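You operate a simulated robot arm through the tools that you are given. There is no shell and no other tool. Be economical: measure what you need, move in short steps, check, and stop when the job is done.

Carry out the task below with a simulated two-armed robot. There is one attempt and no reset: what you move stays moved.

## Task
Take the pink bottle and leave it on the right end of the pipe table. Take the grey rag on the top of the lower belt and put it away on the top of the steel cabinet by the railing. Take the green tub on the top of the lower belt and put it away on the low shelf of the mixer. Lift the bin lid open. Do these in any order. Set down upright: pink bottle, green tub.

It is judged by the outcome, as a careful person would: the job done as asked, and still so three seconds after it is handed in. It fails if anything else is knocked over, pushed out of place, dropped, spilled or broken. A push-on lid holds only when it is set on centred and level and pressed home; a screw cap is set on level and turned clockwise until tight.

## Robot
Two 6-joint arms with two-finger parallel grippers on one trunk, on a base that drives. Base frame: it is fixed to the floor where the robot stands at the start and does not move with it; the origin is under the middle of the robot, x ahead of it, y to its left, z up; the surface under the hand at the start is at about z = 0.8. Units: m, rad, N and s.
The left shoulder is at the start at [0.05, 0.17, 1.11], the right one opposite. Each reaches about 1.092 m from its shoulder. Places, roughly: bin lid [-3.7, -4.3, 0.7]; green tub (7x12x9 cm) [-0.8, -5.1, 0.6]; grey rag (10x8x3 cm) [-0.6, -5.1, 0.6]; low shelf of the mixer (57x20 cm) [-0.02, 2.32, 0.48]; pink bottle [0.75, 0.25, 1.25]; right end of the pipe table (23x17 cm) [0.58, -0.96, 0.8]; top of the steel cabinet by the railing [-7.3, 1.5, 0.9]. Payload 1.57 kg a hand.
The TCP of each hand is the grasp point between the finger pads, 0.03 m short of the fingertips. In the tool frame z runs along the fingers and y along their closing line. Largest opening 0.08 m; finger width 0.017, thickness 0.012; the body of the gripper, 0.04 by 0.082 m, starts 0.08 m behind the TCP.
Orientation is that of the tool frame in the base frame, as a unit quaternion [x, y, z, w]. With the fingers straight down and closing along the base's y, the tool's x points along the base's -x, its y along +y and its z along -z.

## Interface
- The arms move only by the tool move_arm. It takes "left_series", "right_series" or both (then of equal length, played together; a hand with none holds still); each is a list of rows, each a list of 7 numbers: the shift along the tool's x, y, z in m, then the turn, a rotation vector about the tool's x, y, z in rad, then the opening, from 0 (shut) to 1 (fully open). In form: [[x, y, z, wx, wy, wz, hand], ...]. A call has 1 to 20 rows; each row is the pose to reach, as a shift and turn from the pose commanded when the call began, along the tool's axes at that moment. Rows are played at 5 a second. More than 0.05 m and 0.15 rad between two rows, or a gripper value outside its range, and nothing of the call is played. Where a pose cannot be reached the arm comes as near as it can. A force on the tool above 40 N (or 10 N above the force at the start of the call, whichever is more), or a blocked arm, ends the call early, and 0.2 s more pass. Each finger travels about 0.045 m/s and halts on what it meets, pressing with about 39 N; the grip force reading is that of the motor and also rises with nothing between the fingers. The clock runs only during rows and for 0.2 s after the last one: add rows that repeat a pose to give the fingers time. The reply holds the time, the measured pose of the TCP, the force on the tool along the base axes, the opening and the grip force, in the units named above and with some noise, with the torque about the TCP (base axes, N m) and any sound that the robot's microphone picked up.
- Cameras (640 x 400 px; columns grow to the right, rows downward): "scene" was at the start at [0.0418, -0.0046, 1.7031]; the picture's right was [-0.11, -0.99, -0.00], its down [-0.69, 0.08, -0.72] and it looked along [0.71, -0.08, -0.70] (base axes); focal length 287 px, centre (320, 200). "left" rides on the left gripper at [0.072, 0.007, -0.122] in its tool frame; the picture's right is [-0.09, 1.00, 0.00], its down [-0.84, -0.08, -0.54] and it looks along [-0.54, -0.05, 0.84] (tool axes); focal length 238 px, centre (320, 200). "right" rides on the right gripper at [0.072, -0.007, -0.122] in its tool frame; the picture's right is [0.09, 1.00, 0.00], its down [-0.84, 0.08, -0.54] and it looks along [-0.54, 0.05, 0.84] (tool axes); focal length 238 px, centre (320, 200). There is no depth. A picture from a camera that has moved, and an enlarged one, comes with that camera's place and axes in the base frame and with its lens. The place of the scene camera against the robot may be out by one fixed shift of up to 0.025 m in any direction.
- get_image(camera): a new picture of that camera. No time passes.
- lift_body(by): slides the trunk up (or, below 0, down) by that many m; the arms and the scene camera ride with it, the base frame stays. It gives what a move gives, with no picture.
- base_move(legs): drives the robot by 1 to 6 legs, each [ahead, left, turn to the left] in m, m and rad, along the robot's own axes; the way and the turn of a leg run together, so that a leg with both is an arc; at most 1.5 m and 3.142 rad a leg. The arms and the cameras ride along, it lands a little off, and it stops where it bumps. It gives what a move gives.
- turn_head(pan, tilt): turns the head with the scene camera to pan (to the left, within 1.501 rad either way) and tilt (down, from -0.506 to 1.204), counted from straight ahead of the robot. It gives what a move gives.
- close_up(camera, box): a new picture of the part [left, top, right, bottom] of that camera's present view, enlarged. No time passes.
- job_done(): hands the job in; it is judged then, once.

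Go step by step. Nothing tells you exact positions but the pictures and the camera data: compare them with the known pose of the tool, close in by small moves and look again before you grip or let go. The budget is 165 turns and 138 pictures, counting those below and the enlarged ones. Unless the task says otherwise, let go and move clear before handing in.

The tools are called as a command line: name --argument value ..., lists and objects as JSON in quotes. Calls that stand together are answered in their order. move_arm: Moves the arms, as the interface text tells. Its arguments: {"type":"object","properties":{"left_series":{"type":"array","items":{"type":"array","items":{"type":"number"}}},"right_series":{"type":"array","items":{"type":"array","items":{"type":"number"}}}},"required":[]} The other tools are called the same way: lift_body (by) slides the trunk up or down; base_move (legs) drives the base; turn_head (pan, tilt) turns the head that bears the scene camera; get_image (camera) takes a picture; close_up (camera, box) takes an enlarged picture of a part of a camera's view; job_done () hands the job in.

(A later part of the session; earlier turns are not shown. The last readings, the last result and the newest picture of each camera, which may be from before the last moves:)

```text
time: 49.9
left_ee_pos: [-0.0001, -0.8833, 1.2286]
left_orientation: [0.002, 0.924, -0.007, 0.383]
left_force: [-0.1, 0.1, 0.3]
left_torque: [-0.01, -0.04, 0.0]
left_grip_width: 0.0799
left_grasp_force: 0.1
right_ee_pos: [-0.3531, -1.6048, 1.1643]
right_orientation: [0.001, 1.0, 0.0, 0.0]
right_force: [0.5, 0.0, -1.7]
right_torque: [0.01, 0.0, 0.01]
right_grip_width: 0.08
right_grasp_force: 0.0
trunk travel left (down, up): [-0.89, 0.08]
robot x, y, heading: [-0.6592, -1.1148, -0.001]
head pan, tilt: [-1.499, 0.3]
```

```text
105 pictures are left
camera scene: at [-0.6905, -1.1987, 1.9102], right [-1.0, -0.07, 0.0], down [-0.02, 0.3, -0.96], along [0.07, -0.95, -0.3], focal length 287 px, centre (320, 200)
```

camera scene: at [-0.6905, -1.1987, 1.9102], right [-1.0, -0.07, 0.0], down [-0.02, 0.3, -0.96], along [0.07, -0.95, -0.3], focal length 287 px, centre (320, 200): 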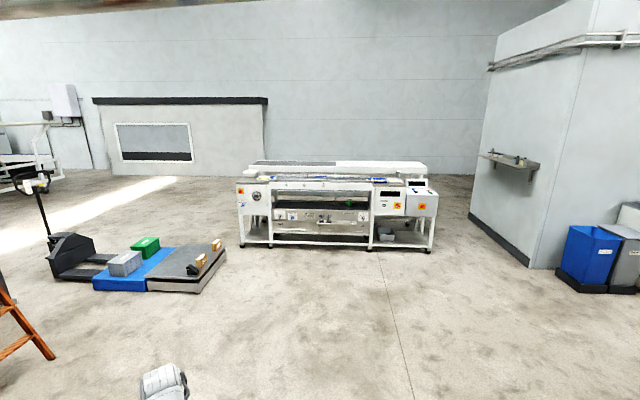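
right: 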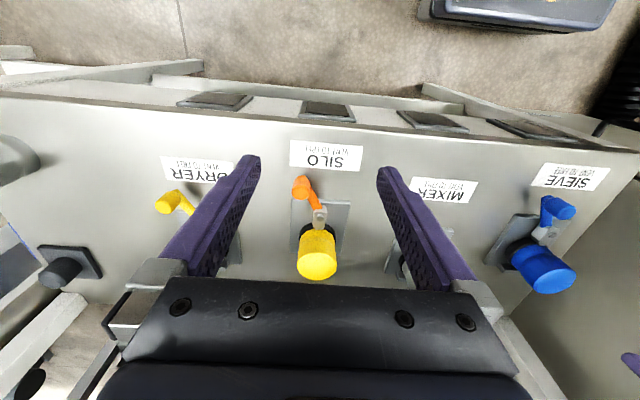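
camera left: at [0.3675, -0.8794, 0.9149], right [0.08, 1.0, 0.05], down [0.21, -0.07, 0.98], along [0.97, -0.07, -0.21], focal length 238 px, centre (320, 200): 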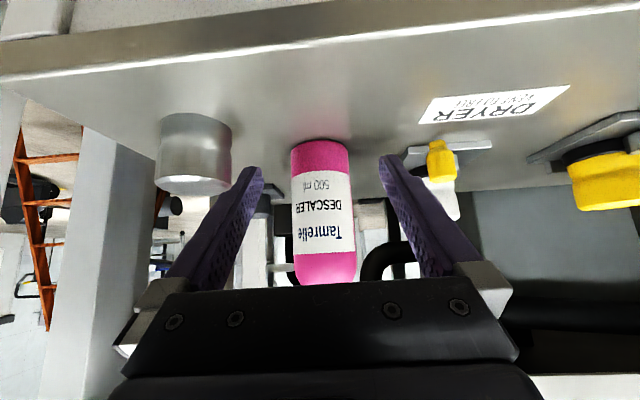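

The bottle looks good and stands upright. Next: turn right toward the conveyor and drive near it for a look.

base_move --legs '[[0, 0, -1.571], [1.4, 0, 0], [0.9, 0, 0]]'

turn_head --pan 0 --tilt 0.5

get_image --camera "scene"

```text
time: 65.2
left_ee_pos: [-0.4373, -4.0791, 1.2279]
left_orientation: [0.654, 0.653, -0.276, 0.266]
left_force: [-0.2, 0.0, -0.7]
left_torque: [-0.03, -0.01, -0.01]
left_grip_width: 0.0801
left_grasp_force: 0.0
right_ee_pos: [-1.1612, -3.728, 1.1653]
right_orientation: [0.707, 0.707, 0.0, 0.001]
right_force: [0.1, 0.1, -0.4]
right_torque: [0.01, 0.02, 0.0]
right_grip_width: 0.0799
right_grasp_force: 0.0
trunk travel left (down, up): [-0.89, 0.08]
robot x, y, heading: [-0.6657, -3.4212, -1.573]
head pan, tilt: [-1.499, 0.3]
```

```text
time: 66.8
left_ee_pos: [-0.4373, -4.0803, 1.229]
left_orientation: [0.653, 0.653, -0.275, 0.266]
left_force: [0.5, -0.3, -1.0]
left_torque: [0.02, 0.01, 0.01]
left_grip_width: 0.0801
left_grasp_force: 0.1
right_ee_pos: [-1.1608, -3.7264, 1.1663]
right_orientation: [0.707, 0.707, 0.0, 0.0]
right_force: [-1.2, 1.1, 0.4]
right_torque: [0.01, 0.03, 0.0]
right_grip_width: 0.08
right_grasp_force: 0.0
trunk travel left (down, up): [-0.89, 0.08]
robot x, y, heading: [-0.6688, -3.4262, -1.575]
head pan, tilt: [0.0, 0.499]
```

```text
104 pictures are left
camera scene: at [-0.6665, -3.4683, 1.8918], right [-1.0, 0.0, 0.0], down [0.0, 0.48, -0.88], along [0.0, -0.88, -0.48], focal length 287 px, centre (320, 200)
```

scene: 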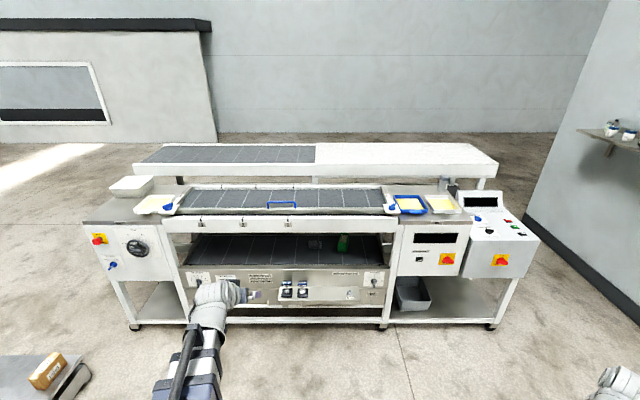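

close_up --camera "scene" --box '[150, 170, 410, 330]'

lift_body --by -0.75

turn_head --pan 0 --tilt 0.25

close_up --camera "scene" --box '[140, 100, 460, 300]'

```text
2.46 times, centred on (280, 250) of scene
camera zoom: at [-0.6665, -3.4683, 1.8918], right [-1.0, 0.0, 0.0], down [0.0, 0.48, -0.88], along [0.0, -0.88, -0.48], focal length 708 px, centre (418, 77)
```

zoom: 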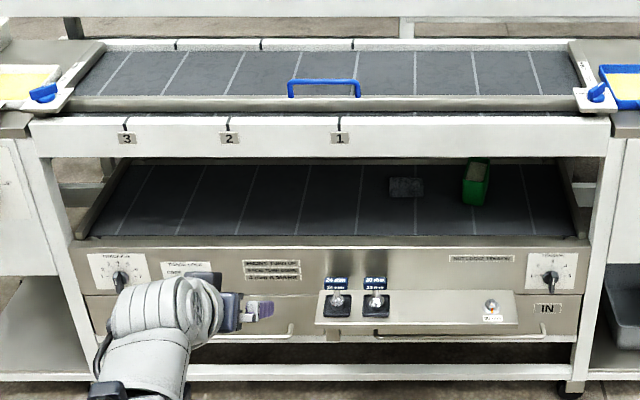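

```text
refused: -0.75 is not a number from -0.4 to 0.4
```

```text
time: 67.5
left_ee_pos: [-0.4379, -4.0797, 1.2301]
left_orientation: [0.655, 0.652, -0.275, 0.265]
left_force: [-0.2, -0.3, 0.6]
left_torque: [0.03, -0.04, -0.01]
left_grip_width: 0.0799
left_grasp_force: 0.0
right_ee_pos: [-1.1616, -3.7264, 1.1648]
right_orientation: [0.707, 0.707, -0.001, 0.0]
right_force: [-1.1, 1.1, -0.6]
right_torque: [-0.02, -0.03, -0.01]
right_grip_width: 0.0803
right_grasp_force: 0.1
trunk travel left (down, up): [-0.89, 0.08]
robot x, y, heading: [-0.668, -3.4244, -1.571]
head pan, tilt: [0.0, 0.25]
```

```text
2.00 times, centred on (300, 200) of scene
camera zoom: at [-0.6664, -3.4708, 1.9148], right [-1.0, 0.0, 0.0], down [0.0, 0.25, -0.97], along [0.0, -0.97, -0.25], focal length 575 px, centre (360, 200)
```

zoom: 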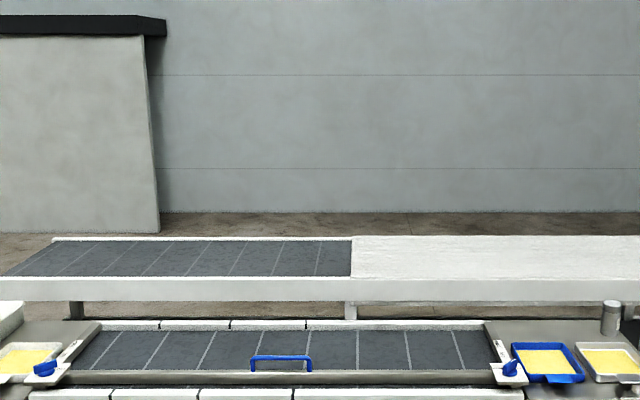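

The tub and rag sit on the lower belt under the upper belt unit, in a gap of about 0.29 m. I'll lower the trunk to see under it better.

lift_body --by -0.4

turn_head --pan 0 --tilt 0.5

close_up --camera "scene" --box '[140, 70, 460, 270]'

close_up --camera "scene" --box '[280, 130, 380, 192]'

```text
time: 71.4
left_ee_pos: [-0.4378, -4.0783, 0.8301]
left_orientation: [0.655, 0.652, -0.275, 0.265]
left_force: [0.6, -0.6, 0.8]
left_torque: [-0.04, -0.01, 0.04]
left_grip_width: 0.08
left_grasp_force: 0.1
right_ee_pos: [-1.1606, -3.7263, 0.7653]
right_orientation: [0.708, 0.706, 0.001, 0.0]
right_force: [-0.1, 0.0, -0.3]
right_torque: [0.01, -0.02, 0.01]
right_grip_width: 0.0804
right_grasp_force: 0.1
trunk travel left (down, up): [-0.49, 0.48]
robot x, y, heading: [-0.6686, -3.4224, -1.571]
head pan, tilt: [0.0, 0.25]
```

```text
time: 72.1
left_ee_pos: [-0.4381, -4.08, 0.8289]
left_orientation: [0.654, 0.652, -0.276, 0.266]
left_force: [0.4, -0.9, -0.5]
left_torque: [-0.03, -0.04, 0.02]
left_grip_width: 0.08
left_grasp_force: 0.1
right_ee_pos: [-1.1618, -3.7259, 0.7642]
right_orientation: [0.707, 0.707, 0.0, 0.0]
right_force: [0.1, 1.5, 0.4]
right_torque: [0.01, -0.02, -0.02]
right_grip_width: 0.08
right_grasp_force: 0.1
trunk travel left (down, up): [-0.49, 0.48]
robot x, y, heading: [-0.6674, -3.4205, -1.571]
head pan, tilt: [0.0, 0.499]
```

```text
2.00 times, centred on (300, 170) of scene
camera zoom: at [-0.6664, -3.4684, 1.4918], right [-1.0, 0.0, 0.0], down [0.0, 0.48, -0.88], along [0.0, -0.88, -0.48], focal length 575 px, centre (360, 260)
```

zoom: 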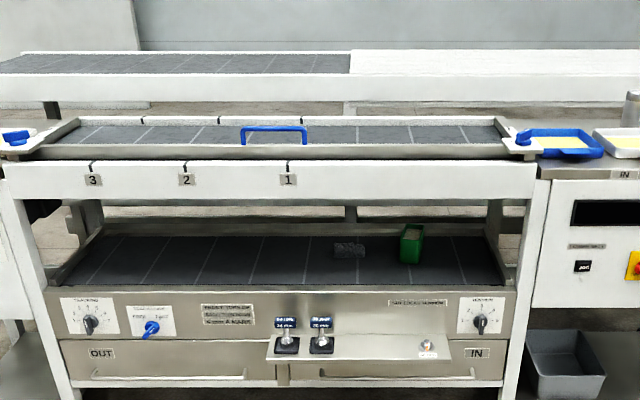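

```text
6.40 times, centred on (330, 161) of scene
camera zoom: at [-0.6664, -3.4684, 1.4918], right [-1.0, 0.0, 0.0], down [0.0, 0.48, -0.88], along [0.0, -0.88, -0.48], focal length 1840 px, centre (256, 450)
```

zoom: 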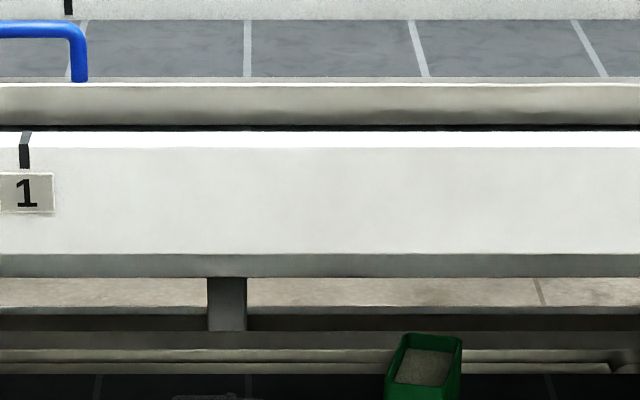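

Triangulated: tub at about (-0.826, -5.115), rag at about (-0.63, -5.12), belt surface at z ≈ 0.62, and the bar overhead with its underside at z ≈ 0.92. I'll line up the left hand with the tub, tilt it to 55° and look through the wrist camera.

base_move --legs '[[0, -0.388, 0], [0.4, 0, 0]]'

move_arm --left_series '[[-0.028, 0, 0.028, 0, -0.06, 0, 1], [-0.056, 0, 0.056, 0, -0.12, 0, 1], [-0.085, 0, 0.085, 0, -0.175, 0, 1], [-0.113, 0, 0.113, 0, -0.175, 0, 1], [-0.141, 0, 0.141, 0, -0.175, 0, 1], [-0.17, 0, 0.17, 0, -0.175, 0, 1]]'

lift_body --by -0.15

get_image --camera "left"

```text
time: 76.6
left_ee_pos: [-0.8159, -4.477, 0.8294]
left_orientation: [0.652, 0.654, -0.275, 0.266]
left_force: [-0.9, -0.3, -0.1]
left_torque: [0.01, 0.02, 0.02]
left_grip_width: 0.0798
left_grasp_force: 0.1
right_ee_pos: [-1.5398, -4.129, 0.7652]
right_orientation: [0.704, 0.71, 0.001, 0.0]
right_force: [-0.1, -0.7, 1.0]
right_torque: [-0.02, 0.02, 0.03]
right_grip_width: 0.0803
right_grasp_force: 0.1
trunk travel left (down, up): [-0.49, 0.48]
robot x, y, heading: [-1.05, -3.8214, -1.56]
head pan, tilt: [0.0, 0.499]
```

```text
time: 78.0
left_ee_pos: [-0.8154, -4.7182, 0.858]
left_orientation: [0.626, 0.629, -0.33, 0.322]
left_force: [0.3, 0.1, 0.0]
left_torque: [0.01, 0.0, 0.02]
left_grip_width: 0.0802
left_grasp_force: 0.1
left hand out of reach, approached as far as the arm can: row 1, 2, 3, 4, 5, 6
right_ee_pos: [-1.5389, -4.1289, 0.7646]
right_orientation: [0.705, 0.709, 0.001, 0.0]
right_force: [0.1, -0.1, -0.2]
right_torque: [-0.02, -0.01, 0.0]
right_grip_width: 0.0801
right_grasp_force: 0.1
trunk travel left (down, up): [-0.49, 0.48]
robot x, y, heading: [-1.0442, -3.823, -1.56]
head pan, tilt: [0.0, 0.499]
```

```text
time: 79.8
left_ee_pos: [-0.8163, -4.7174, 0.7081]
left_orientation: [0.626, 0.63, -0.329, 0.322]
left_force: [-0.7, -0.3, 0.0]
left_torque: [-0.01, -0.02, 0.0]
left_grip_width: 0.0802
left_grasp_force: 0.1
right_ee_pos: [-1.5391, -4.1299, 0.6154]
right_orientation: [0.704, 0.71, 0.0, -0.001]
right_force: [0.4, 0.0, -0.7]
right_torque: [0.0, 0.0, 0.0]
right_grip_width: 0.0801
right_grasp_force: 0.2
trunk travel left (down, up): [-0.34, 0.63]
robot x, y, heading: [-1.0472, -3.8223, -1.566]
head pan, tilt: [0.0, 0.499]
```

```text
99 pictures are left
camera left: at [-0.8112, -4.5763, 0.7197], right [1.0, -0.05, 0.06], down [-0.07, -0.04, 1.0], along [-0.05, -1.0, -0.04], focal length 238 px, centre (320, 200)
```

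left: 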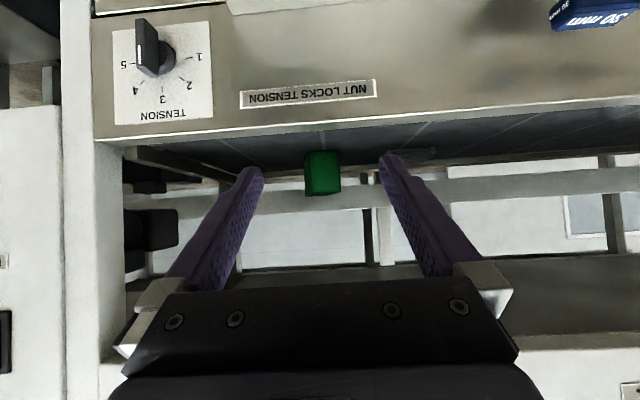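

The tub shows dead ahead at x ≈ -0.828, with the belt near z 0.61. I'll lower to grip height, correct sideways, and drive closer.

lift_body --by -0.05

base_move --legs '[[0.25, 0, 0]]'

get_image --camera "left"

get_image --camera "scene"

```text
time: 80.7
left_ee_pos: [-0.8147, -4.718, 0.6577]
left_orientation: [0.626, 0.629, -0.33, 0.321]
left_force: [0.3, -1.3, -1.3]
left_torque: [0.0, -0.01, -0.03]
left_grip_width: 0.0798
left_grasp_force: 0.0
right_ee_pos: [-1.54, -4.1308, 0.5637]
right_orientation: [0.705, 0.709, -0.001, 0.0]
right_force: [1.1, -0.7, 0.1]
right_torque: [0.03, -0.01, 0.03]
right_grip_width: 0.08
right_grasp_force: 0.0
trunk travel left (down, up): [-0.29, 0.68]
robot x, y, heading: [-1.0483, -3.8242, -1.56]
head pan, tilt: [0.0, 0.499]
```

```text
time: 82.5
left_ee_pos: [-0.8155, -4.9691, 0.6583]
left_orientation: [0.626, 0.629, -0.33, 0.322]
left_force: [-0.5, 1.0, 0.6]
left_torque: [0.0, -0.01, 0.02]
left_grip_width: 0.0798
left_grasp_force: 0.1
right_ee_pos: [-1.5379, -4.3799, 0.5651]
right_orientation: [0.705, 0.709, 0.0, 0.0]
right_force: [-0.8, -0.7, -0.1]
right_torque: [0.01, -0.01, 0.01]
right_grip_width: 0.0802
right_grasp_force: 0.1
trunk travel left (down, up): [-0.29, 0.68]
robot x, y, heading: [-1.0475, -4.0685, -1.562]
head pan, tilt: [0.0, 0.499]
```

```text
98 pictures are left
camera left: at [-0.8104, -4.8267, 0.6697], right [1.0, -0.06, 0.06], down [-0.07, -0.04, 1.0], along [-0.05, -1.0, -0.04], focal length 238 px, centre (320, 200)
```

left: 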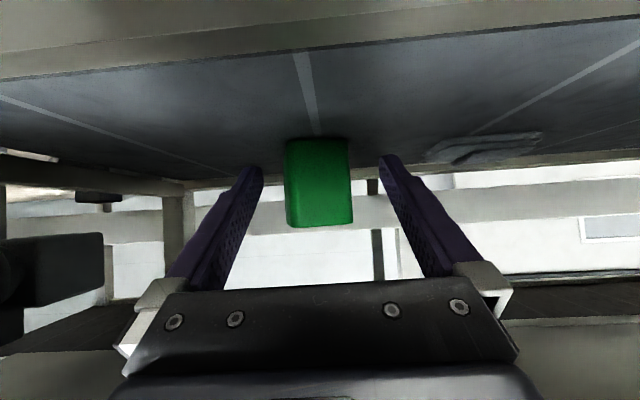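

```text
97 pictures are left
camera scene: at [-1.0445, -4.1179, 1.2918], right [-1.0, -0.01, 0.0], down [0.0, 0.48, -0.88], along [0.0, -0.88, -0.48], focal length 287 px, centre (320, 200)
```

scene: 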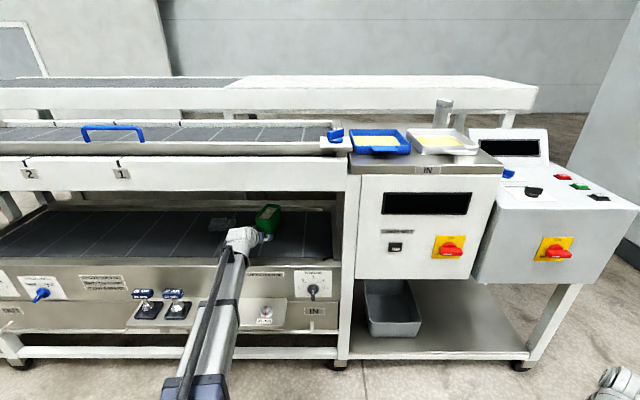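

The tub is centred; I need about -0.008 sideways, then 0.13 forward so the pads span it.

move_arm --left_series '[[0, -0.008, 0, 0, 0, 0, 1], [-0.019, -0.008, 0.027, 0, 0, 0, 1], [-0.038, -0.008, 0.053, 0, 0, 0, 1], [-0.046, -0.008, 0.065, 0, 0, 0, 1]]'

get_image --camera "left"

```text
time: 83.5
left_ee_pos: [-0.8219, -5.048, 0.6585]
left_orientation: [0.627, 0.628, -0.331, 0.321]
left_force: [-0.1, -1.4, 0.9]
left_torque: [-0.02, 0.01, -0.03]
left_grip_width: 0.0799
left_grasp_force: 0.1
right_ee_pos: [-1.539, -4.3779, 0.5645]
right_orientation: [0.706, 0.709, 0.0, 0.0]
right_force: [0.5, -0.6, 0.7]
right_torque: [0.0, -0.01, 0.0]
right_grip_width: 0.0798
right_grasp_force: 0.0
trunk travel left (down, up): [-0.29, 0.68]
robot x, y, heading: [-1.0474, -4.0703, -1.568]
head pan, tilt: [0.0, 0.499]
```

```text
96 pictures are left
camera left: at [-0.8186, -4.9058, 0.6696], right [1.0, -0.06, 0.06], down [-0.07, -0.04, 1.0], along [-0.05, -1.0, -0.04], focal length 238 px, centre (320, 200)
```

left: 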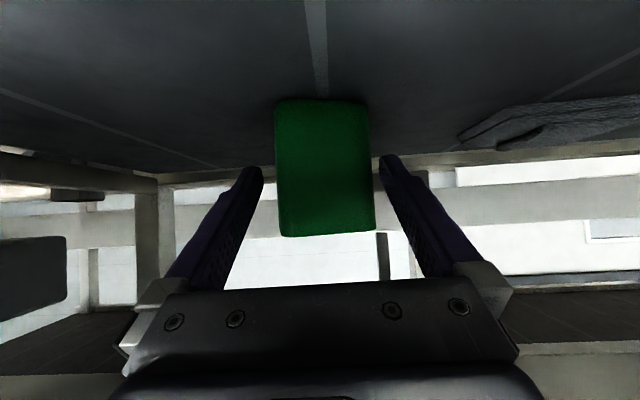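

Well centred. I'll advance the rest.

move_arm --left_series '[[-0.012, 0, 0.016, 0, 0, 0, 1], [-0.023, 0, 0.033, 0, 0, 0, 1], [-0.033, 0, 0.047, 0, 0, 0, 1]]'

get_image --camera "left"

close_up --camera "scene" --box '[170, 160, 350, 280]'

```text
time: 84.3
left_ee_pos: [-0.8244, -5.1053, 0.6574]
left_orientation: [0.627, 0.629, -0.329, 0.321]
left_force: [-1.6, 0.9, -0.5]
left_torque: [-0.04, 0.0, 0.01]
left_grip_width: 0.0798
left_grasp_force: 0.1
right_ee_pos: [-1.5379, -4.3795, 0.5649]
right_orientation: [0.705, 0.709, -0.001, 0.0]
right_force: [-0.2, -0.4, -1.6]
right_torque: [-0.02, -0.01, -0.01]
right_grip_width: 0.0801
right_grasp_force: 0.1
trunk travel left (down, up): [-0.29, 0.68]
robot x, y, heading: [-1.0462, -4.0734, -1.564]
head pan, tilt: [0.0, 0.499]
```

```text
95 pictures are left
camera left: at [-0.8198, -4.9644, 0.6695], right [1.0, -0.06, 0.06], down [-0.07, -0.04, 1.0], along [-0.05, -1.0, -0.04], focal length 238 px, centre (320, 200)
```

left: 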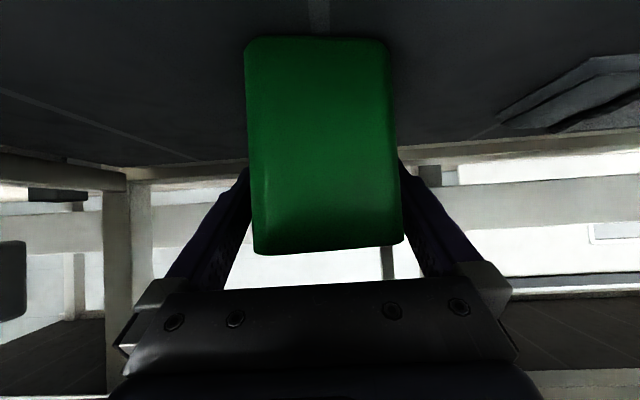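

```text
3.33 times, centred on (260, 220) of scene
camera zoom: at [-1.0445, -4.1181, 1.2918], right [-1.0, -0.01, 0.0], down [0.0, 0.48, -0.88], along [0.01, -0.88, -0.48], focal length 958 px, centre (520, 133)
```

zoom: 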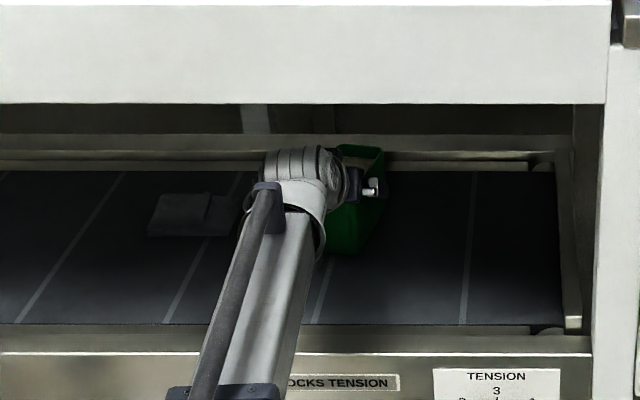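

The pads straddle the tub. Close, lift a little, and check.

move_arm --left_series '[[0, 0, 0, 0, 0, 0, 0.7], [0, 0, 0, 0, 0, 0, 0.5], [0, 0, 0, 0, 0, 0, 0.5], [0, 0, 0, 0, 0, 0, 0.5]]'

lift_body --by 0.03

get_image --camera "left"

```text
time: 85.3
left_ee_pos: [-0.824, -5.1064, 0.6574]
left_orientation: [0.626, 0.63, -0.328, 0.322]
left_force: [0.2, -0.9, 0.4]
left_torque: [-0.05, -0.1, -0.1]
left_grip_width: 0.0619
left_grasp_force: 39.0
right_ee_pos: [-1.5374, -4.3791, 0.5638]
right_orientation: [0.705, 0.709, 0.0, 0.0]
right_force: [-0.4, -0.6, 0.3]
right_torque: [0.04, -0.01, -0.01]
right_grip_width: 0.0801
right_grasp_force: 0.0
trunk travel left (down, up): [-0.29, 0.68]
robot x, y, heading: [-1.0481, -4.0713, -1.564]
head pan, tilt: [0.0, 0.499]
```

```text
time: 86.1
left_ee_pos: [-0.8239, -5.1054, 0.6876]
left_orientation: [0.627, 0.629, -0.33, 0.321]
left_force: [0.8, 0.3, -3.2]
left_torque: [0.04, -0.02, 0.04]
left_grip_width: 0.0615
left_grasp_force: 39.1
right_ee_pos: [-1.5379, -4.3792, 0.5944]
right_orientation: [0.705, 0.709, 0.001, 0.0]
right_force: [0.0, -0.4, -0.4]
right_torque: [0.05, 0.01, -0.07]
right_grip_width: 0.08
right_grasp_force: 0.0
trunk travel left (down, up): [-0.32, 0.65]
robot x, y, heading: [-1.0474, -4.072, -1.567]
head pan, tilt: [0.0, 0.499]
```

```text
93 pictures are left
camera left: at [-0.8195, -4.9641, 0.6991], right [1.0, -0.06, 0.06], down [-0.07, -0.04, 1.0], along [-0.05, -1.0, -0.04], focal length 238 px, centre (320, 200)
```

left: 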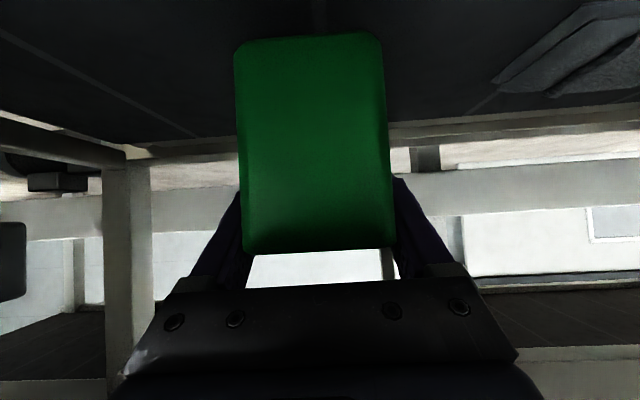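

The tub is held. I'll back straight out from under the unit and raise the trunk.

base_move --legs '[[-0.45, 0, 0]]'

get_image --camera "scene"

get_image --camera "right"

```text
time: 88.8
left_ee_pos: [-0.8296, -4.6517, 0.6873]
left_orientation: [0.628, 0.627, -0.331, 0.32]
left_force: [0.1, -0.2, -4.0]
left_torque: [0.04, 0.01, 0.02]
left_grip_width: 0.0616
left_grasp_force: 39.3
right_ee_pos: [-1.5409, -3.9232, 0.5946]
right_orientation: [0.705, 0.709, 0.0, 0.001]
right_force: [-1.3, -0.8, 0.2]
right_torque: [0.01, 0.03, -0.01]
right_grip_width: 0.0799
right_grasp_force: 0.0
trunk travel left (down, up): [-0.32, 0.65]
robot x, y, heading: [-1.0442, -3.6175, -1.57]
head pan, tilt: [0.0, 0.499]
```

```text
92 pictures are left
camera scene: at [-1.0464, -3.6638, 1.3218], right [-1.0, 0.0, 0.0], down [0.0, 0.48, -0.88], along [0.0, -0.88, -0.48], focal length 287 px, centre (320, 200)
```

scene: 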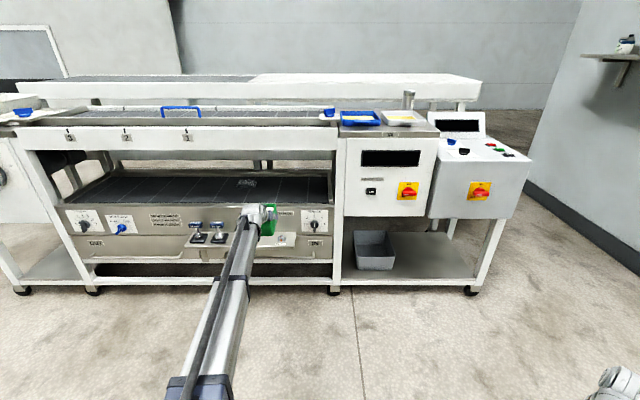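

```text
91 pictures are left
camera right: at [-1.548, -3.8514, 0.7162], right [1.0, 0.09, 0.0], down [0.08, -0.84, 0.54], along [0.05, -0.54, -0.84], focal length 238 px, centre (320, 200)
```

right: 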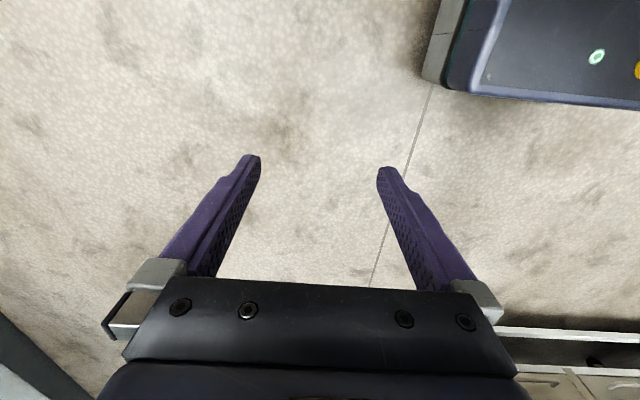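

Next the rag with the right hand. I'll draw the left arm with the tub back toward the body, keeping it level, and bring the right hand forward at a 55° tilt.

move_arm --left_series '[[0.018, 0, -0.026, 0, 0, 0, 0.5], [0.037, 0, -0.052, 0, 0, 0, 0.5], [0.055, 0, -0.079, 0, 0, 0, 0.5], [0.074, 0, -0.105, 0, 0, 0, 0.5], [0.092, 0, -0.131, 0, 0, 0, 0.5], [0.111, 0, -0.157, 0, 0, 0, 0.5], [0.129, 0, -0.183, 0, 0, 0, 0.5], [0.148, 0, -0.209, 0, 0, 0, 0.5], [0.166, 0, -0.236, 0, 0, 0, 0.5], [0.185, 0, -0.262, 0, 0, 0, 0.5], [0.203, 0, -0.288, 0, 0, 0, 0.5], [0.222, 0, -0.314, 0, 0, 0, 0.5]]' --right_series '[[-0.0417, 0.0125, 0, 0, -0.08, 0, 1], [-0.0833, 0.025, 0, 0, -0.16, 0, 1], [-0.125, 0.0375, 0, 0, -0.24, 0, 1], [-0.1667, 0.05, 0, 0, -0.32, 0, 1], [-0.2083, 0.0625, 0, 0, -0.4, 0, 1], [-0.25, 0.075, 0, 0, -0.48, 0, 1], [-0.2917, 0.0875, 0, 0, -0.56, 0, 1], [-0.3333, 0.1, 0, 0, -0.64, 0, 1], [-0.375, 0.1125, 0, 0, -0.72, 0, 1], [-0.4167, 0.125, 0, 0, -0.8, 0, 1], [-0.4583, 0.1375, 0, 0, -0.88, 0, 1], [-0.5, 0.15, 0, 0, -0.96, 0, 1]]'

get_image --camera "scene"

```text
time: 91.4
left_ee_pos: [-0.8281, -4.2645, 0.6884]
left_orientation: [0.627, 0.628, -0.33, 0.322]
left_force: [-0.6, 0.0, -3.5]
left_torque: [0.06, 0.01, -0.04]
left_grip_width: 0.0614
left_grasp_force: 38.7
right_ee_pos: [-1.3918, -4.4208, 0.6879]
right_orientation: [0.627, 0.628, -0.326, 0.327]
right_force: [0.0, 0.3, 0.1]
right_torque: [-0.02, -0.01, 0.0]
right_grip_width: 0.08
right_grasp_force: 0.1
right hand out of reach, approached as far as the arm can: row 3, 4, 5, 6, 7, 8, 9, 10, 11, 12
trunk travel left (down, up): [-0.32, 0.65]
robot x, y, heading: [-1.0486, -3.6153, -1.571]
head pan, tilt: [0.0, 0.499]
```

```text
90 pictures are left
camera scene: at [-1.0465, -3.6635, 1.3218], right [-1.0, 0.0, 0.0], down [0.0, 0.48, -0.88], along [0.0, -0.88, -0.48], focal length 287 px, centre (320, 200)
```

scene: 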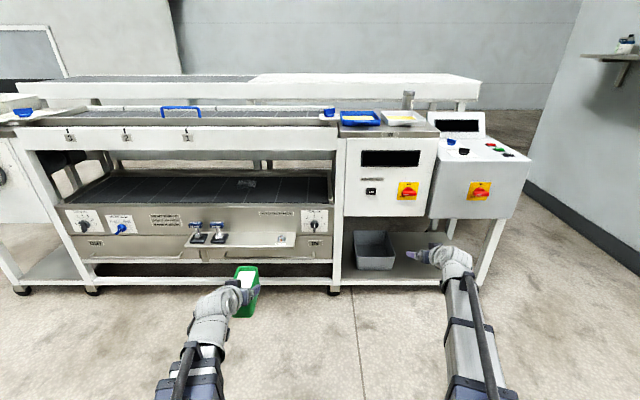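

Now slide left so the right hand faces the rag.

base_move --legs '[[0, 0.76, 0], [0.36, 0, 0]]'

get_image --camera "right"

close_up --camera "scene" --box '[250, 110, 450, 235]'

```text
time: 97.4
left_ee_pos: [-0.0618, -4.6187, 0.6877]
left_orientation: [0.627, 0.628, -0.33, 0.321]
left_force: [-0.4, 0.6, -3.0]
left_torque: [0.02, 0.01, -0.03]
left_grip_width: 0.0615
left_grasp_force: 39.1
right_ee_pos: [-0.6261, -4.7745, 0.6873]
right_orientation: [0.627, 0.629, -0.325, 0.326]
right_force: [-0.4, -0.3, 0.9]
right_torque: [0.02, -0.02, 0.01]
right_grip_width: 0.0796
right_grasp_force: 0.0
trunk travel left (down, up): [-0.32, 0.65]
robot x, y, heading: [-0.2803, -3.9708, -1.565]
head pan, tilt: [0.0, 0.499]
```

```text
89 pictures are left
camera right: at [-0.6332, -4.6327, 0.699], right [1.0, 0.06, -0.08], down [0.08, -0.04, 1.0], along [0.05, -1.0, -0.04], focal length 238 px, centre (320, 200)
```

right: 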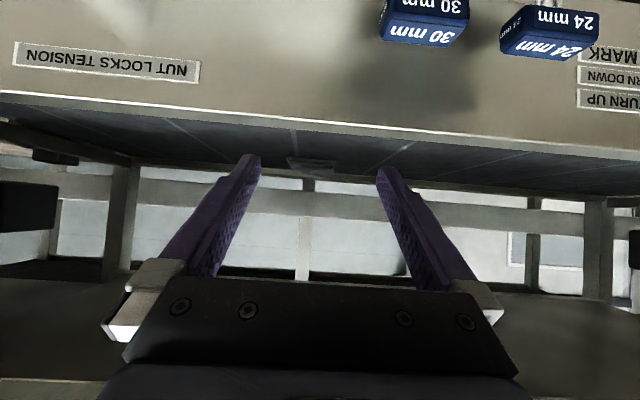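

```text
3.20 times, centred on (350, 172) of scene
camera zoom: at [-0.2814, -4.0161, 1.3218], right [-1.0, 0.0, 0.0], down [0.0, 0.48, -0.88], along [0.0, -0.88, -0.48], focal length 920 px, centre (224, 288)
```

zoom: 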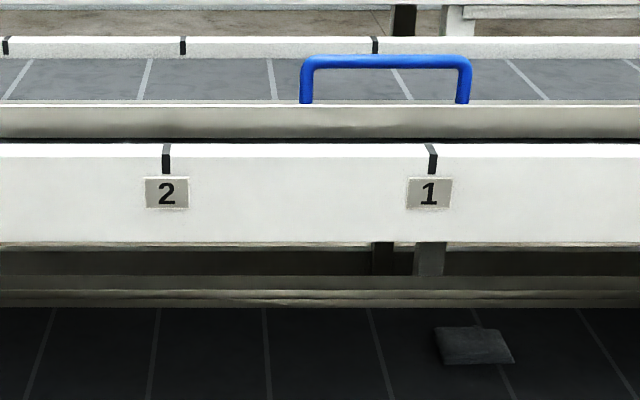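

The rag is at about (-0.628, -5.11), roughly 10 cm across x and 8 cm deep. I'll move closer to judge its shape.

base_move --legs '[[0.17, 0, 0]]'

close_up --camera "right" --box '[220, 100, 420, 225]'

close_up --camera "scene" --box '[340, 160, 440, 222]'

```text
time: 98.9
left_ee_pos: [-0.0606, -4.7892, 0.6878]
left_orientation: [0.627, 0.628, -0.33, 0.321]
left_force: [0.0, 0.1, -3.1]
left_torque: [0.04, -0.02, 0.04]
left_grip_width: 0.0616
left_grasp_force: 38.6
right_ee_pos: [-0.6257, -4.9436, 0.6876]
right_orientation: [0.626, 0.629, -0.325, 0.326]
right_force: [-0.4, -0.8, -0.4]
right_torque: [-0.05, 0.01, -0.01]
right_grip_width: 0.0801
right_grasp_force: 0.0
trunk travel left (down, up): [-0.32, 0.65]
robot x, y, heading: [-0.2825, -4.1384, -1.567]
head pan, tilt: [0.0, 0.499]
```

```text
3.20 times, centred on (320, 162) of right
camera zoom: at [-0.6332, -4.8027, 0.699], right [1.0, 0.06, -0.08], down [0.08, -0.04, 1.0], along [0.05, -1.0, -0.04], focal length 763 px, centre (320, 320)
```

zoom: 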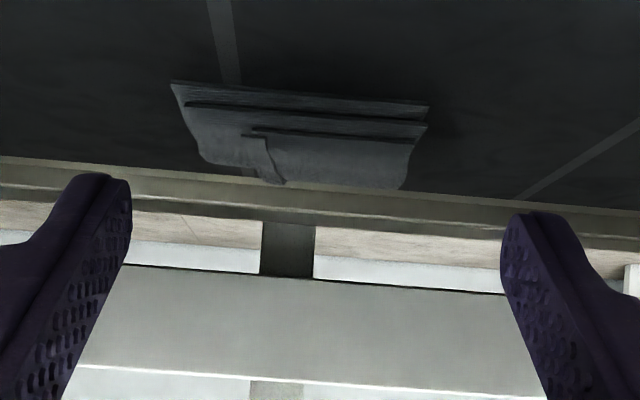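

```text
6.40 times, centred on (390, 191) of scene
camera zoom: at [-0.2808, -4.1864, 1.3218], right [-1.0, 0.0, 0.0], down [0.0, 0.48, -0.88], along [0.0, -0.88, -0.48], focal length 1840 px, centre (-128, 258)
```

zoom: 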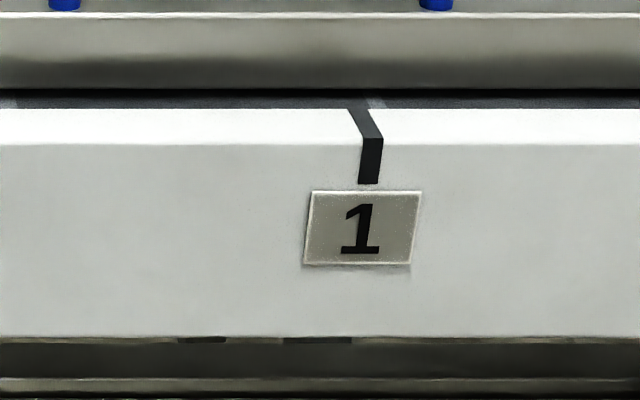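

The rag is a folded cloth about 10 cm wide in x, 8 cm or slightly less in depth, and low. I'd grip it across its depth with the hand pointing sideways along the belt. First I'll back off, tuck the tub arm further, and turn the right hand to point left.

base_move --legs '[[-0.35, 0, 0]]'

move_arm --left_series '[[0.0082, 0.0233, -0.0116, 0, 0, 0, 0.5], [0.0164, 0.0466, -0.0232, 0, 0, 0, 0.5], [0.0246, 0.07, -0.0348, 0, 0, 0, 0.5], [0.0328, 0.0932, -0.0464, 0, 0, 0, 0.5], [0.041, 0.1165, -0.058, 0, 0, 0, 0.5], [0.0492, 0.14, -0.0696, 0, 0, 0, 0.5], [0.0574, 0.163, -0.0812, 0, 0, 0, 0.5], [0.0656, 0.1864, -0.0928, 0, 0, 0, 0.5], [0.0738, 0.21, -0.1044, 0, 0, 0, 0.5], [0.082, 0.233, -0.116, 0, 0, 0, 0.5], [0.0902, 0.256, -0.1276, 0, 0, 0, 0.5], [0.0984, 0.28, -0.139, 0, 0, 0, 0.5]]' --right_series '[[0.0087, 0.015, -0.01225, -0.107, 0, -0.0755, 1], [0.0174, 0.03, -0.0245, -0.214, 0, -0.151, 1], [0.0261, 0.045, -0.03675, -0.321, 0, -0.2265, 1], [0.0348, 0.06, -0.049, -0.428, 0, -0.302, 1], [0.0435, 0.075, -0.06125, -0.535, 0, -0.3775, 1], [0.0522, 0.09, -0.0735, -0.642, 0, -0.453, 1], [0.0609, 0.105, -0.08575, -0.749, 0, -0.5285, 1], [0.0696, 0.12, -0.098, -0.856, 0, -0.604, 1], [0.0783, 0.135, -0.11025, -0.963, 0, -0.6795, 1], [0.087, 0.15, -0.1225, -1.07, 0, -0.755, 1], [0.0957, 0.165, -0.13475, -1.177, 0, -0.8305, 1], [0.1044, 0.18, -0.147, -1.285, 0, -0.9065, 1]]'

get_image --camera "scene"

```text
time: 101.2
left_ee_pos: [-0.0632, -4.4379, 0.6879]
left_orientation: [0.628, 0.628, -0.331, 0.321]
left_force: [-0.3, -0.5, -2.6]
left_torque: [0.01, 0.01, -0.01]
left_grip_width: 0.0616
left_grasp_force: 38.7
right_ee_pos: [-0.6288, -4.5914, 0.6876]
right_orientation: [0.627, 0.629, -0.324, 0.326]
right_force: [-0.6, -1.1, -0.5]
right_torque: [0.0, -0.03, 0.02]
right_grip_width: 0.08
right_grasp_force: 0.0
trunk travel left (down, up): [-0.32, 0.65]
robot x, y, heading: [-0.2829, -3.7899, -1.563]
head pan, tilt: [0.0, 0.499]
```

```text
time: 103.8
left_ee_pos: [0.2167, -4.2696, 0.6879]
left_orientation: [0.629, 0.627, -0.33, 0.32]
left_force: [-0.5, -0.4, -2.9]
left_torque: [0.03, -0.03, 0.04]
left_grip_width: 0.0615
left_grasp_force: 39.1
left hand out of reach, approached as far as the arm can: row 2, 3, 4, 5, 6, 7, 8, 9, 10, 11, 12
right_ee_pos: [-0.4482, -4.4096, 0.6877]
right_orientation: [-0.002, 0.888, 0.001, 0.46]
right_force: [-0.3, 0.3, -0.8]
right_torque: [0.02, -0.01, 0.03]
right_grip_width: 0.08
right_grasp_force: 0.0
trunk travel left (down, up): [-0.32, 0.65]
robot x, y, heading: [-0.2833, -3.7868, -1.571]
head pan, tilt: [0.0, 0.499]
```

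```text
85 pictures are left
camera scene: at [-0.2816, -3.8345, 1.3218], right [-1.0, 0.0, 0.0], down [0.0, 0.48, -0.88], along [0.0, -0.88, -0.48], focal length 287 px, centre (320, 200)
```

scene: 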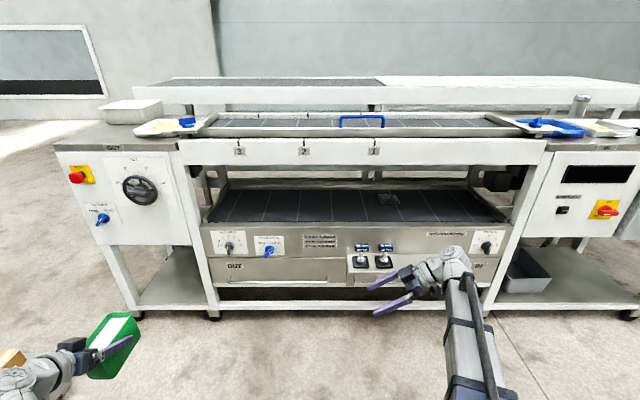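

I'll swing the tub hand to the side too, so that it stays well clear of the machine front.

move_arm --left_series '[[0.0087, 0.015, -0.01225, -0.107, 0, -0.0755, 0.5], [0.0174, 0.03, -0.0245, -0.214, 0, -0.151, 0.5], [0.0261, 0.045, -0.03675, -0.321, 0, -0.2265, 0.5], [0.0348, 0.06, -0.049, -0.428, 0, -0.302, 0.5], [0.0435, 0.075, -0.06125, -0.535, 0, -0.3775, 0.5], [0.0522, 0.09, -0.0735, -0.642, 0, -0.453, 0.5], [0.0609, 0.105, -0.08575, -0.749, 0, -0.5285, 0.5], [0.0696, 0.12, -0.098, -0.856, 0, -0.604, 0.5], [0.0783, 0.135, -0.11025, -0.963, 0, -0.6795, 0.5], [0.087, 0.15, -0.1225, -1.07, 0, -0.755, 0.5], [0.0957, 0.165, -0.13475, -1.177, 0, -0.8305, 0.5], [0.1044, 0.18, -0.147, -1.285, 0, -0.9065, 0.5]]' --right_series '[[0, -0.017, 0, 0, 0, 0, 1], [0, -0.034, 0, 0, 0, 0, 1], [0, -0.051, 0, 0, 0, 0, 1], [0, -0.068, 0, 0, 0, 0, 1], [0, -0.085, 0, 0, 0, 0, 1], [0, -0.102, 0, 0, 0, 0, 1], [0, -0.119, 0, 0, 0, 0, 1], [0, -0.136, 0, 0, 0, 0, 1], [0, -0.153, 0, 0, 0, 0, 1], [0, -0.17, 0, 0, 0, 0, 1], [0, -0.187, 0, 0, 0, 0, 1], [0, -0.2, 0, 0, 0, 0, 1]]'

get_image --camera "scene"

```text
time: 106.4
left_ee_pos: [0.3985, -4.0904, 0.6861]
left_orientation: [0.002, 0.89, -0.001, 0.456]
left_force: [0.6, -0.1, -3.2]
left_torque: [-0.04, 0.03, -0.03]
left_grip_width: 0.0614
left_grasp_force: 39.1
left hand out of reach, approached as far as the arm can: row 1, 2, 3, 4, 5, 6, 7, 8, 9, 10, 11
right_ee_pos: [-0.449, -4.6121, 0.6876]
right_orientation: [-0.002, 0.888, 0.0, 0.46]
right_force: [-0.5, 0.3, -0.4]
right_torque: [0.01, 0.02, -0.01]
right_grip_width: 0.08
right_grasp_force: 0.0
trunk travel left (down, up): [-0.32, 0.65]
robot x, y, heading: [-0.2844, -3.7843, -1.566]
head pan, tilt: [0.0, 0.499]
```

```text
84 pictures are left
camera scene: at [-0.2815, -3.8344, 1.3218], right [-1.0, 0.0, 0.0], down [0.0, 0.48, -0.88], along [0.0, -0.88, -0.48], focal length 287 px, centre (320, 200)
```

scene: 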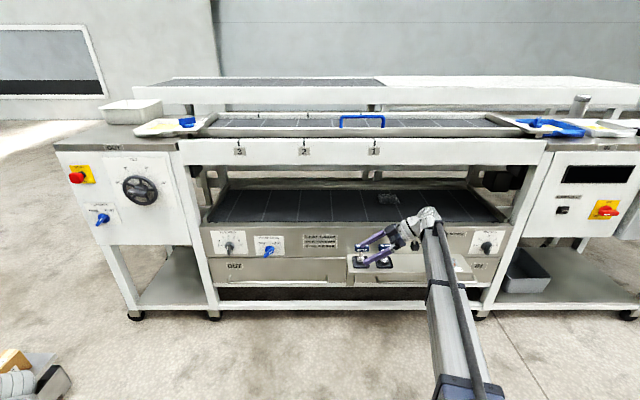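

Both arms are positioned well. I'll slide right 0.2 and drive ahead in stages until the right hand hovers over the rag.

base_move --legs '[[0, -0.2, 0], [0.36, 0, 0]]'

turn_head --pan -0.2 --tilt 0.7

get_image --camera "scene"

get_image --camera "right"

```text
time: 109.9
left_ee_pos: [0.193, -4.4591, 0.6851]
left_orientation: [0.005, 0.89, -0.003, 0.456]
left_force: [0.0, 1.1, -2.7]
left_torque: [0.01, 0.07, 0.0]
left_grip_width: 0.0617
left_grasp_force: 39.6
right_ee_pos: [-0.6565, -4.9752, 0.6878]
right_orientation: [0.001, 0.888, -0.001, 0.461]
right_force: [-0.1, -0.3, 1.0]
right_torque: [-0.04, -0.02, 0.02]
right_grip_width: 0.0802
right_grasp_force: 0.1
trunk travel left (down, up): [-0.32, 0.65]
robot x, y, heading: [-0.4839, -4.1556, -1.573]
head pan, tilt: [0.0, 0.499]
```

```text
time: 110.7
left_ee_pos: [0.1927, -4.4575, 0.6854]
left_orientation: [0.004, 0.891, -0.002, 0.455]
left_force: [0.2, -0.2, -3.2]
left_torque: [0.0, 0.02, -0.02]
left_grip_width: 0.0614
left_grasp_force: 38.7
right_ee_pos: [-0.6568, -4.9757, 0.6887]
right_orientation: [0.0, 0.888, 0.0, 0.46]
right_force: [0.2, 0.6, 0.3]
right_torque: [-0.01, -0.02, 0.0]
right_grip_width: 0.0799
right_grasp_force: 0.0
trunk travel left (down, up): [-0.32, 0.65]
robot x, y, heading: [-0.4887, -4.1541, -1.57]
head pan, tilt: [-0.201, 0.7]
```

```text
83 pictures are left
camera scene: at [-0.503, -4.1916, 1.3041], right [-0.98, 0.2, 0.0], down [0.13, 0.63, -0.77], along [-0.15, -0.75, -0.64], focal length 287 px, centre (320, 200)
```

scene: 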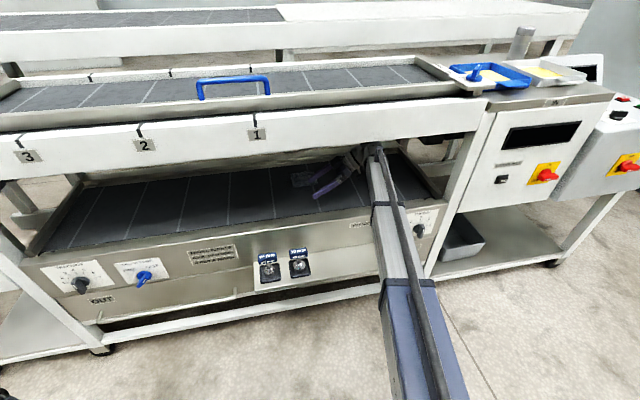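

```text
82 pictures are left
camera right: at [-0.7981, -4.9819, 0.699], right [-0.05, 1.0, -0.08], down [0.04, 0.08, 1.0], along [1.0, 0.05, -0.04], focal length 238 px, centre (320, 200)
```

right: 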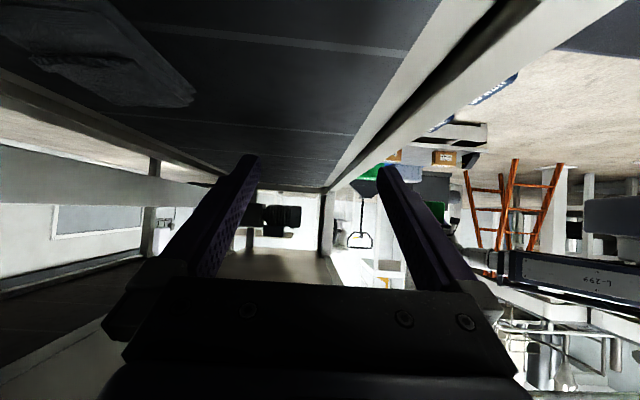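

The front edge of the rag is at y ≈ -5.098, spanning x from -0.674 to -0.566, so its centre is near (-0.62, -5.138). I'll bring the hand right over it and check from the wrist camera.

base_move --legs '[[0.155, 0.008, 0]]'

get_image --camera "right"

get_image --camera "scene"

```text
time: 112.1
left_ee_pos: [0.2007, -4.6158, 0.6857]
left_orientation: [0.003, 0.89, -0.002, 0.455]
left_force: [0.4, 0.6, -2.9]
left_torque: [-0.04, 0.0, 0.05]
left_grip_width: 0.0615
left_grasp_force: 39.1
right_ee_pos: [-0.6474, -5.1328, 0.688]
right_orientation: [0.0, 0.888, -0.001, 0.46]
right_force: [0.7, -0.1, -0.5]
right_torque: [0.0, -0.03, -0.02]
right_grip_width: 0.0798
right_grasp_force: 0.2
trunk travel left (down, up): [-0.32, 0.65]
robot x, y, heading: [-0.4795, -4.3085, -1.569]
head pan, tilt: [-0.201, 0.7]
```

```text
81 pictures are left
camera right: at [-0.7887, -5.1396, 0.6991], right [-0.05, 1.0, -0.08], down [0.04, 0.08, 1.0], along [1.0, 0.05, -0.04], focal length 238 px, centre (320, 200)
```

right: 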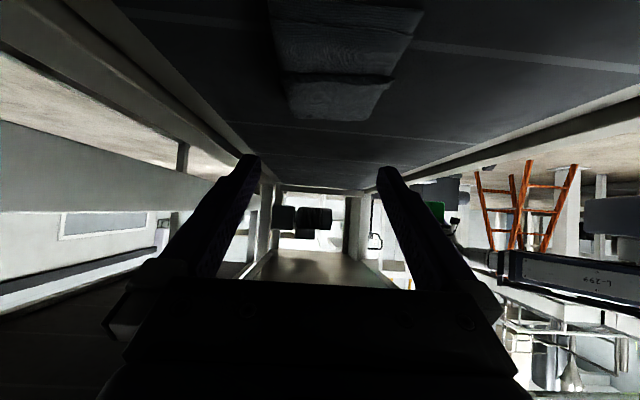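

```text
80 pictures are left
camera scene: at [-0.4952, -4.3486, 1.304], right [-0.98, 0.2, 0.0], down [0.13, 0.63, -0.76], along [-0.15, -0.75, -0.64], focal length 287 px, centre (320, 200)
```

scene: 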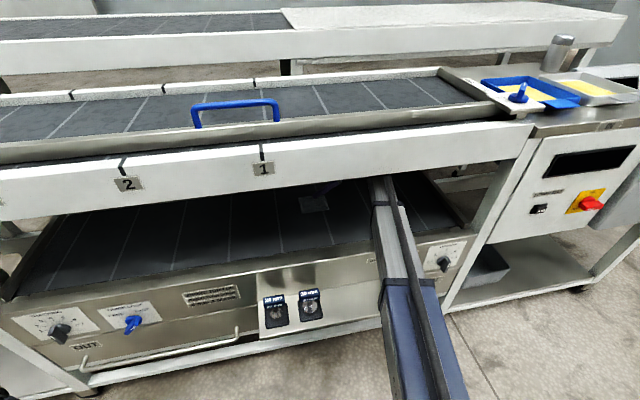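

close_up --camera "right" --box '[220, 0, 460, 150]'

```text
2.67 times, centred on (340, 75) of right
camera zoom: at [-0.7887, -5.1396, 0.6991], right [-0.05, 1.0, -0.08], down [0.04, 0.08, 1.0], along [1.0, 0.05, -0.04], focal length 636 px, centre (267, 533)
```

zoom: 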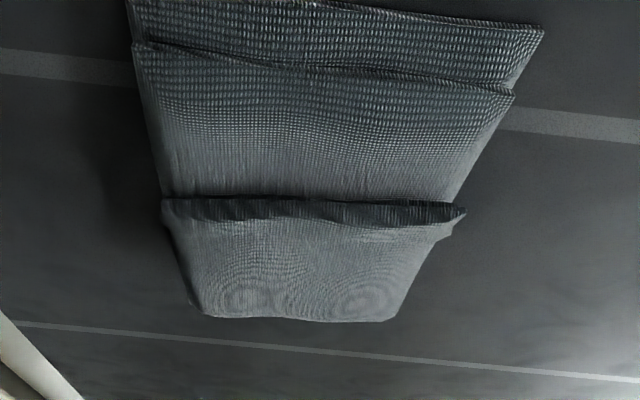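

The rag measures about 7.6 cm across y, so it fits the 8 cm opening with about 2 mm a side. Its centre line is at y ≈ -5.128, yawed about 0.03 rad. I'll shift, yaw and steepen the hand to 45°.

move_arm --right_series '[[0.012, 0.003, 0.008, -0.014, 0.085, -0.01, 1], [0.0237, 0.005, 0.0167, -0.028, 0.17, -0.02, 1], [0.0237, 0.005, 0.0167, -0.028, 0.17, -0.02, 1]]'

close_up --camera "right" --box '[200, 0, 440, 220]'

```text
time: 112.9
left_ee_pos: [0.201, -4.6149, 0.6858]
left_orientation: [0.002, 0.891, -0.001, 0.455]
left_force: [0.3, 0.5, -1.9]
left_torque: [0.0, 0.03, -0.06]
left_grip_width: 0.0615
left_grasp_force: 39.2
right_ee_pos: [-0.6484, -5.1288, 0.6587]
right_orientation: [-0.015, 0.924, 0.007, 0.382]
right_force: [0.0, -0.5, -0.8]
right_torque: [-0.01, -0.01, -0.02]
right_grip_width: 0.0799
right_grasp_force: 0.0
trunk travel left (down, up): [-0.32, 0.65]
robot x, y, heading: [-0.4814, -4.3096, -1.574]
head pan, tilt: [-0.201, 0.7]
```

```text
1.82 times, centred on (320, 110) of right
camera zoom: at [-0.7847, -5.1405, 0.6941], right [-0.1, 0.99, -0.06], down [0.21, 0.08, 0.97], along [0.97, 0.08, -0.21], focal length 433 px, centre (320, 364)
```

zoom: 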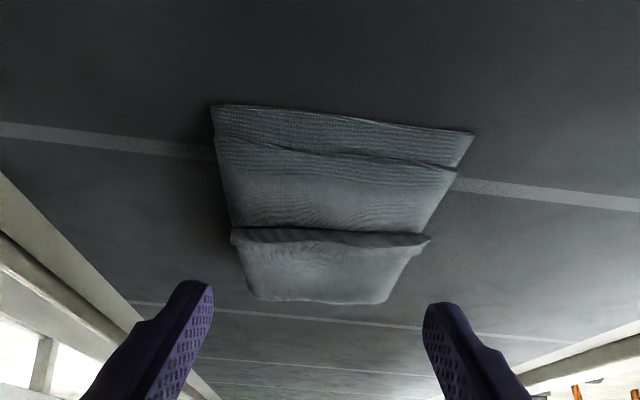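

The estimate agrees: 7.5 cm wide and centred within a millimetre. Lower onto it gently.

lift_body --by -0.022

get_image --camera "right"

```text
time: 113.5
left_ee_pos: [0.2014, -4.6136, 0.6641]
left_orientation: [0.003, 0.891, -0.001, 0.455]
left_force: [0.4, -0.2, -2.6]
left_torque: [-0.01, -0.01, 0.01]
left_grip_width: 0.062
left_grasp_force: 39.4
right_ee_pos: [-0.6475, -5.1294, 0.6374]
right_orientation: [-0.016, 0.924, 0.008, 0.382]
right_force: [0.2, -0.8, -0.2]
right_torque: [0.02, -0.01, -0.01]
right_grip_width: 0.0801
right_grasp_force: 0.0
trunk travel left (down, up): [-0.298, 0.672]
robot x, y, heading: [-0.4782, -4.3102, -1.572]
head pan, tilt: [-0.201, 0.7]
```

```text
77 pictures are left
camera right: at [-0.7845, -5.1405, 0.6721], right [-0.1, 0.99, -0.06], down [0.21, 0.08, 0.97], along [0.97, 0.08, -0.21], focal length 238 px, centre (320, 200)
```

right: 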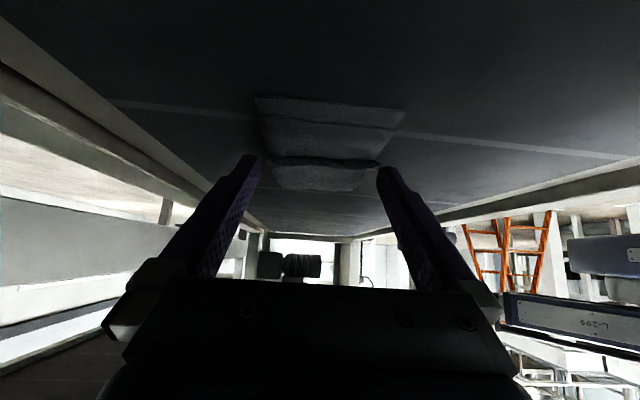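

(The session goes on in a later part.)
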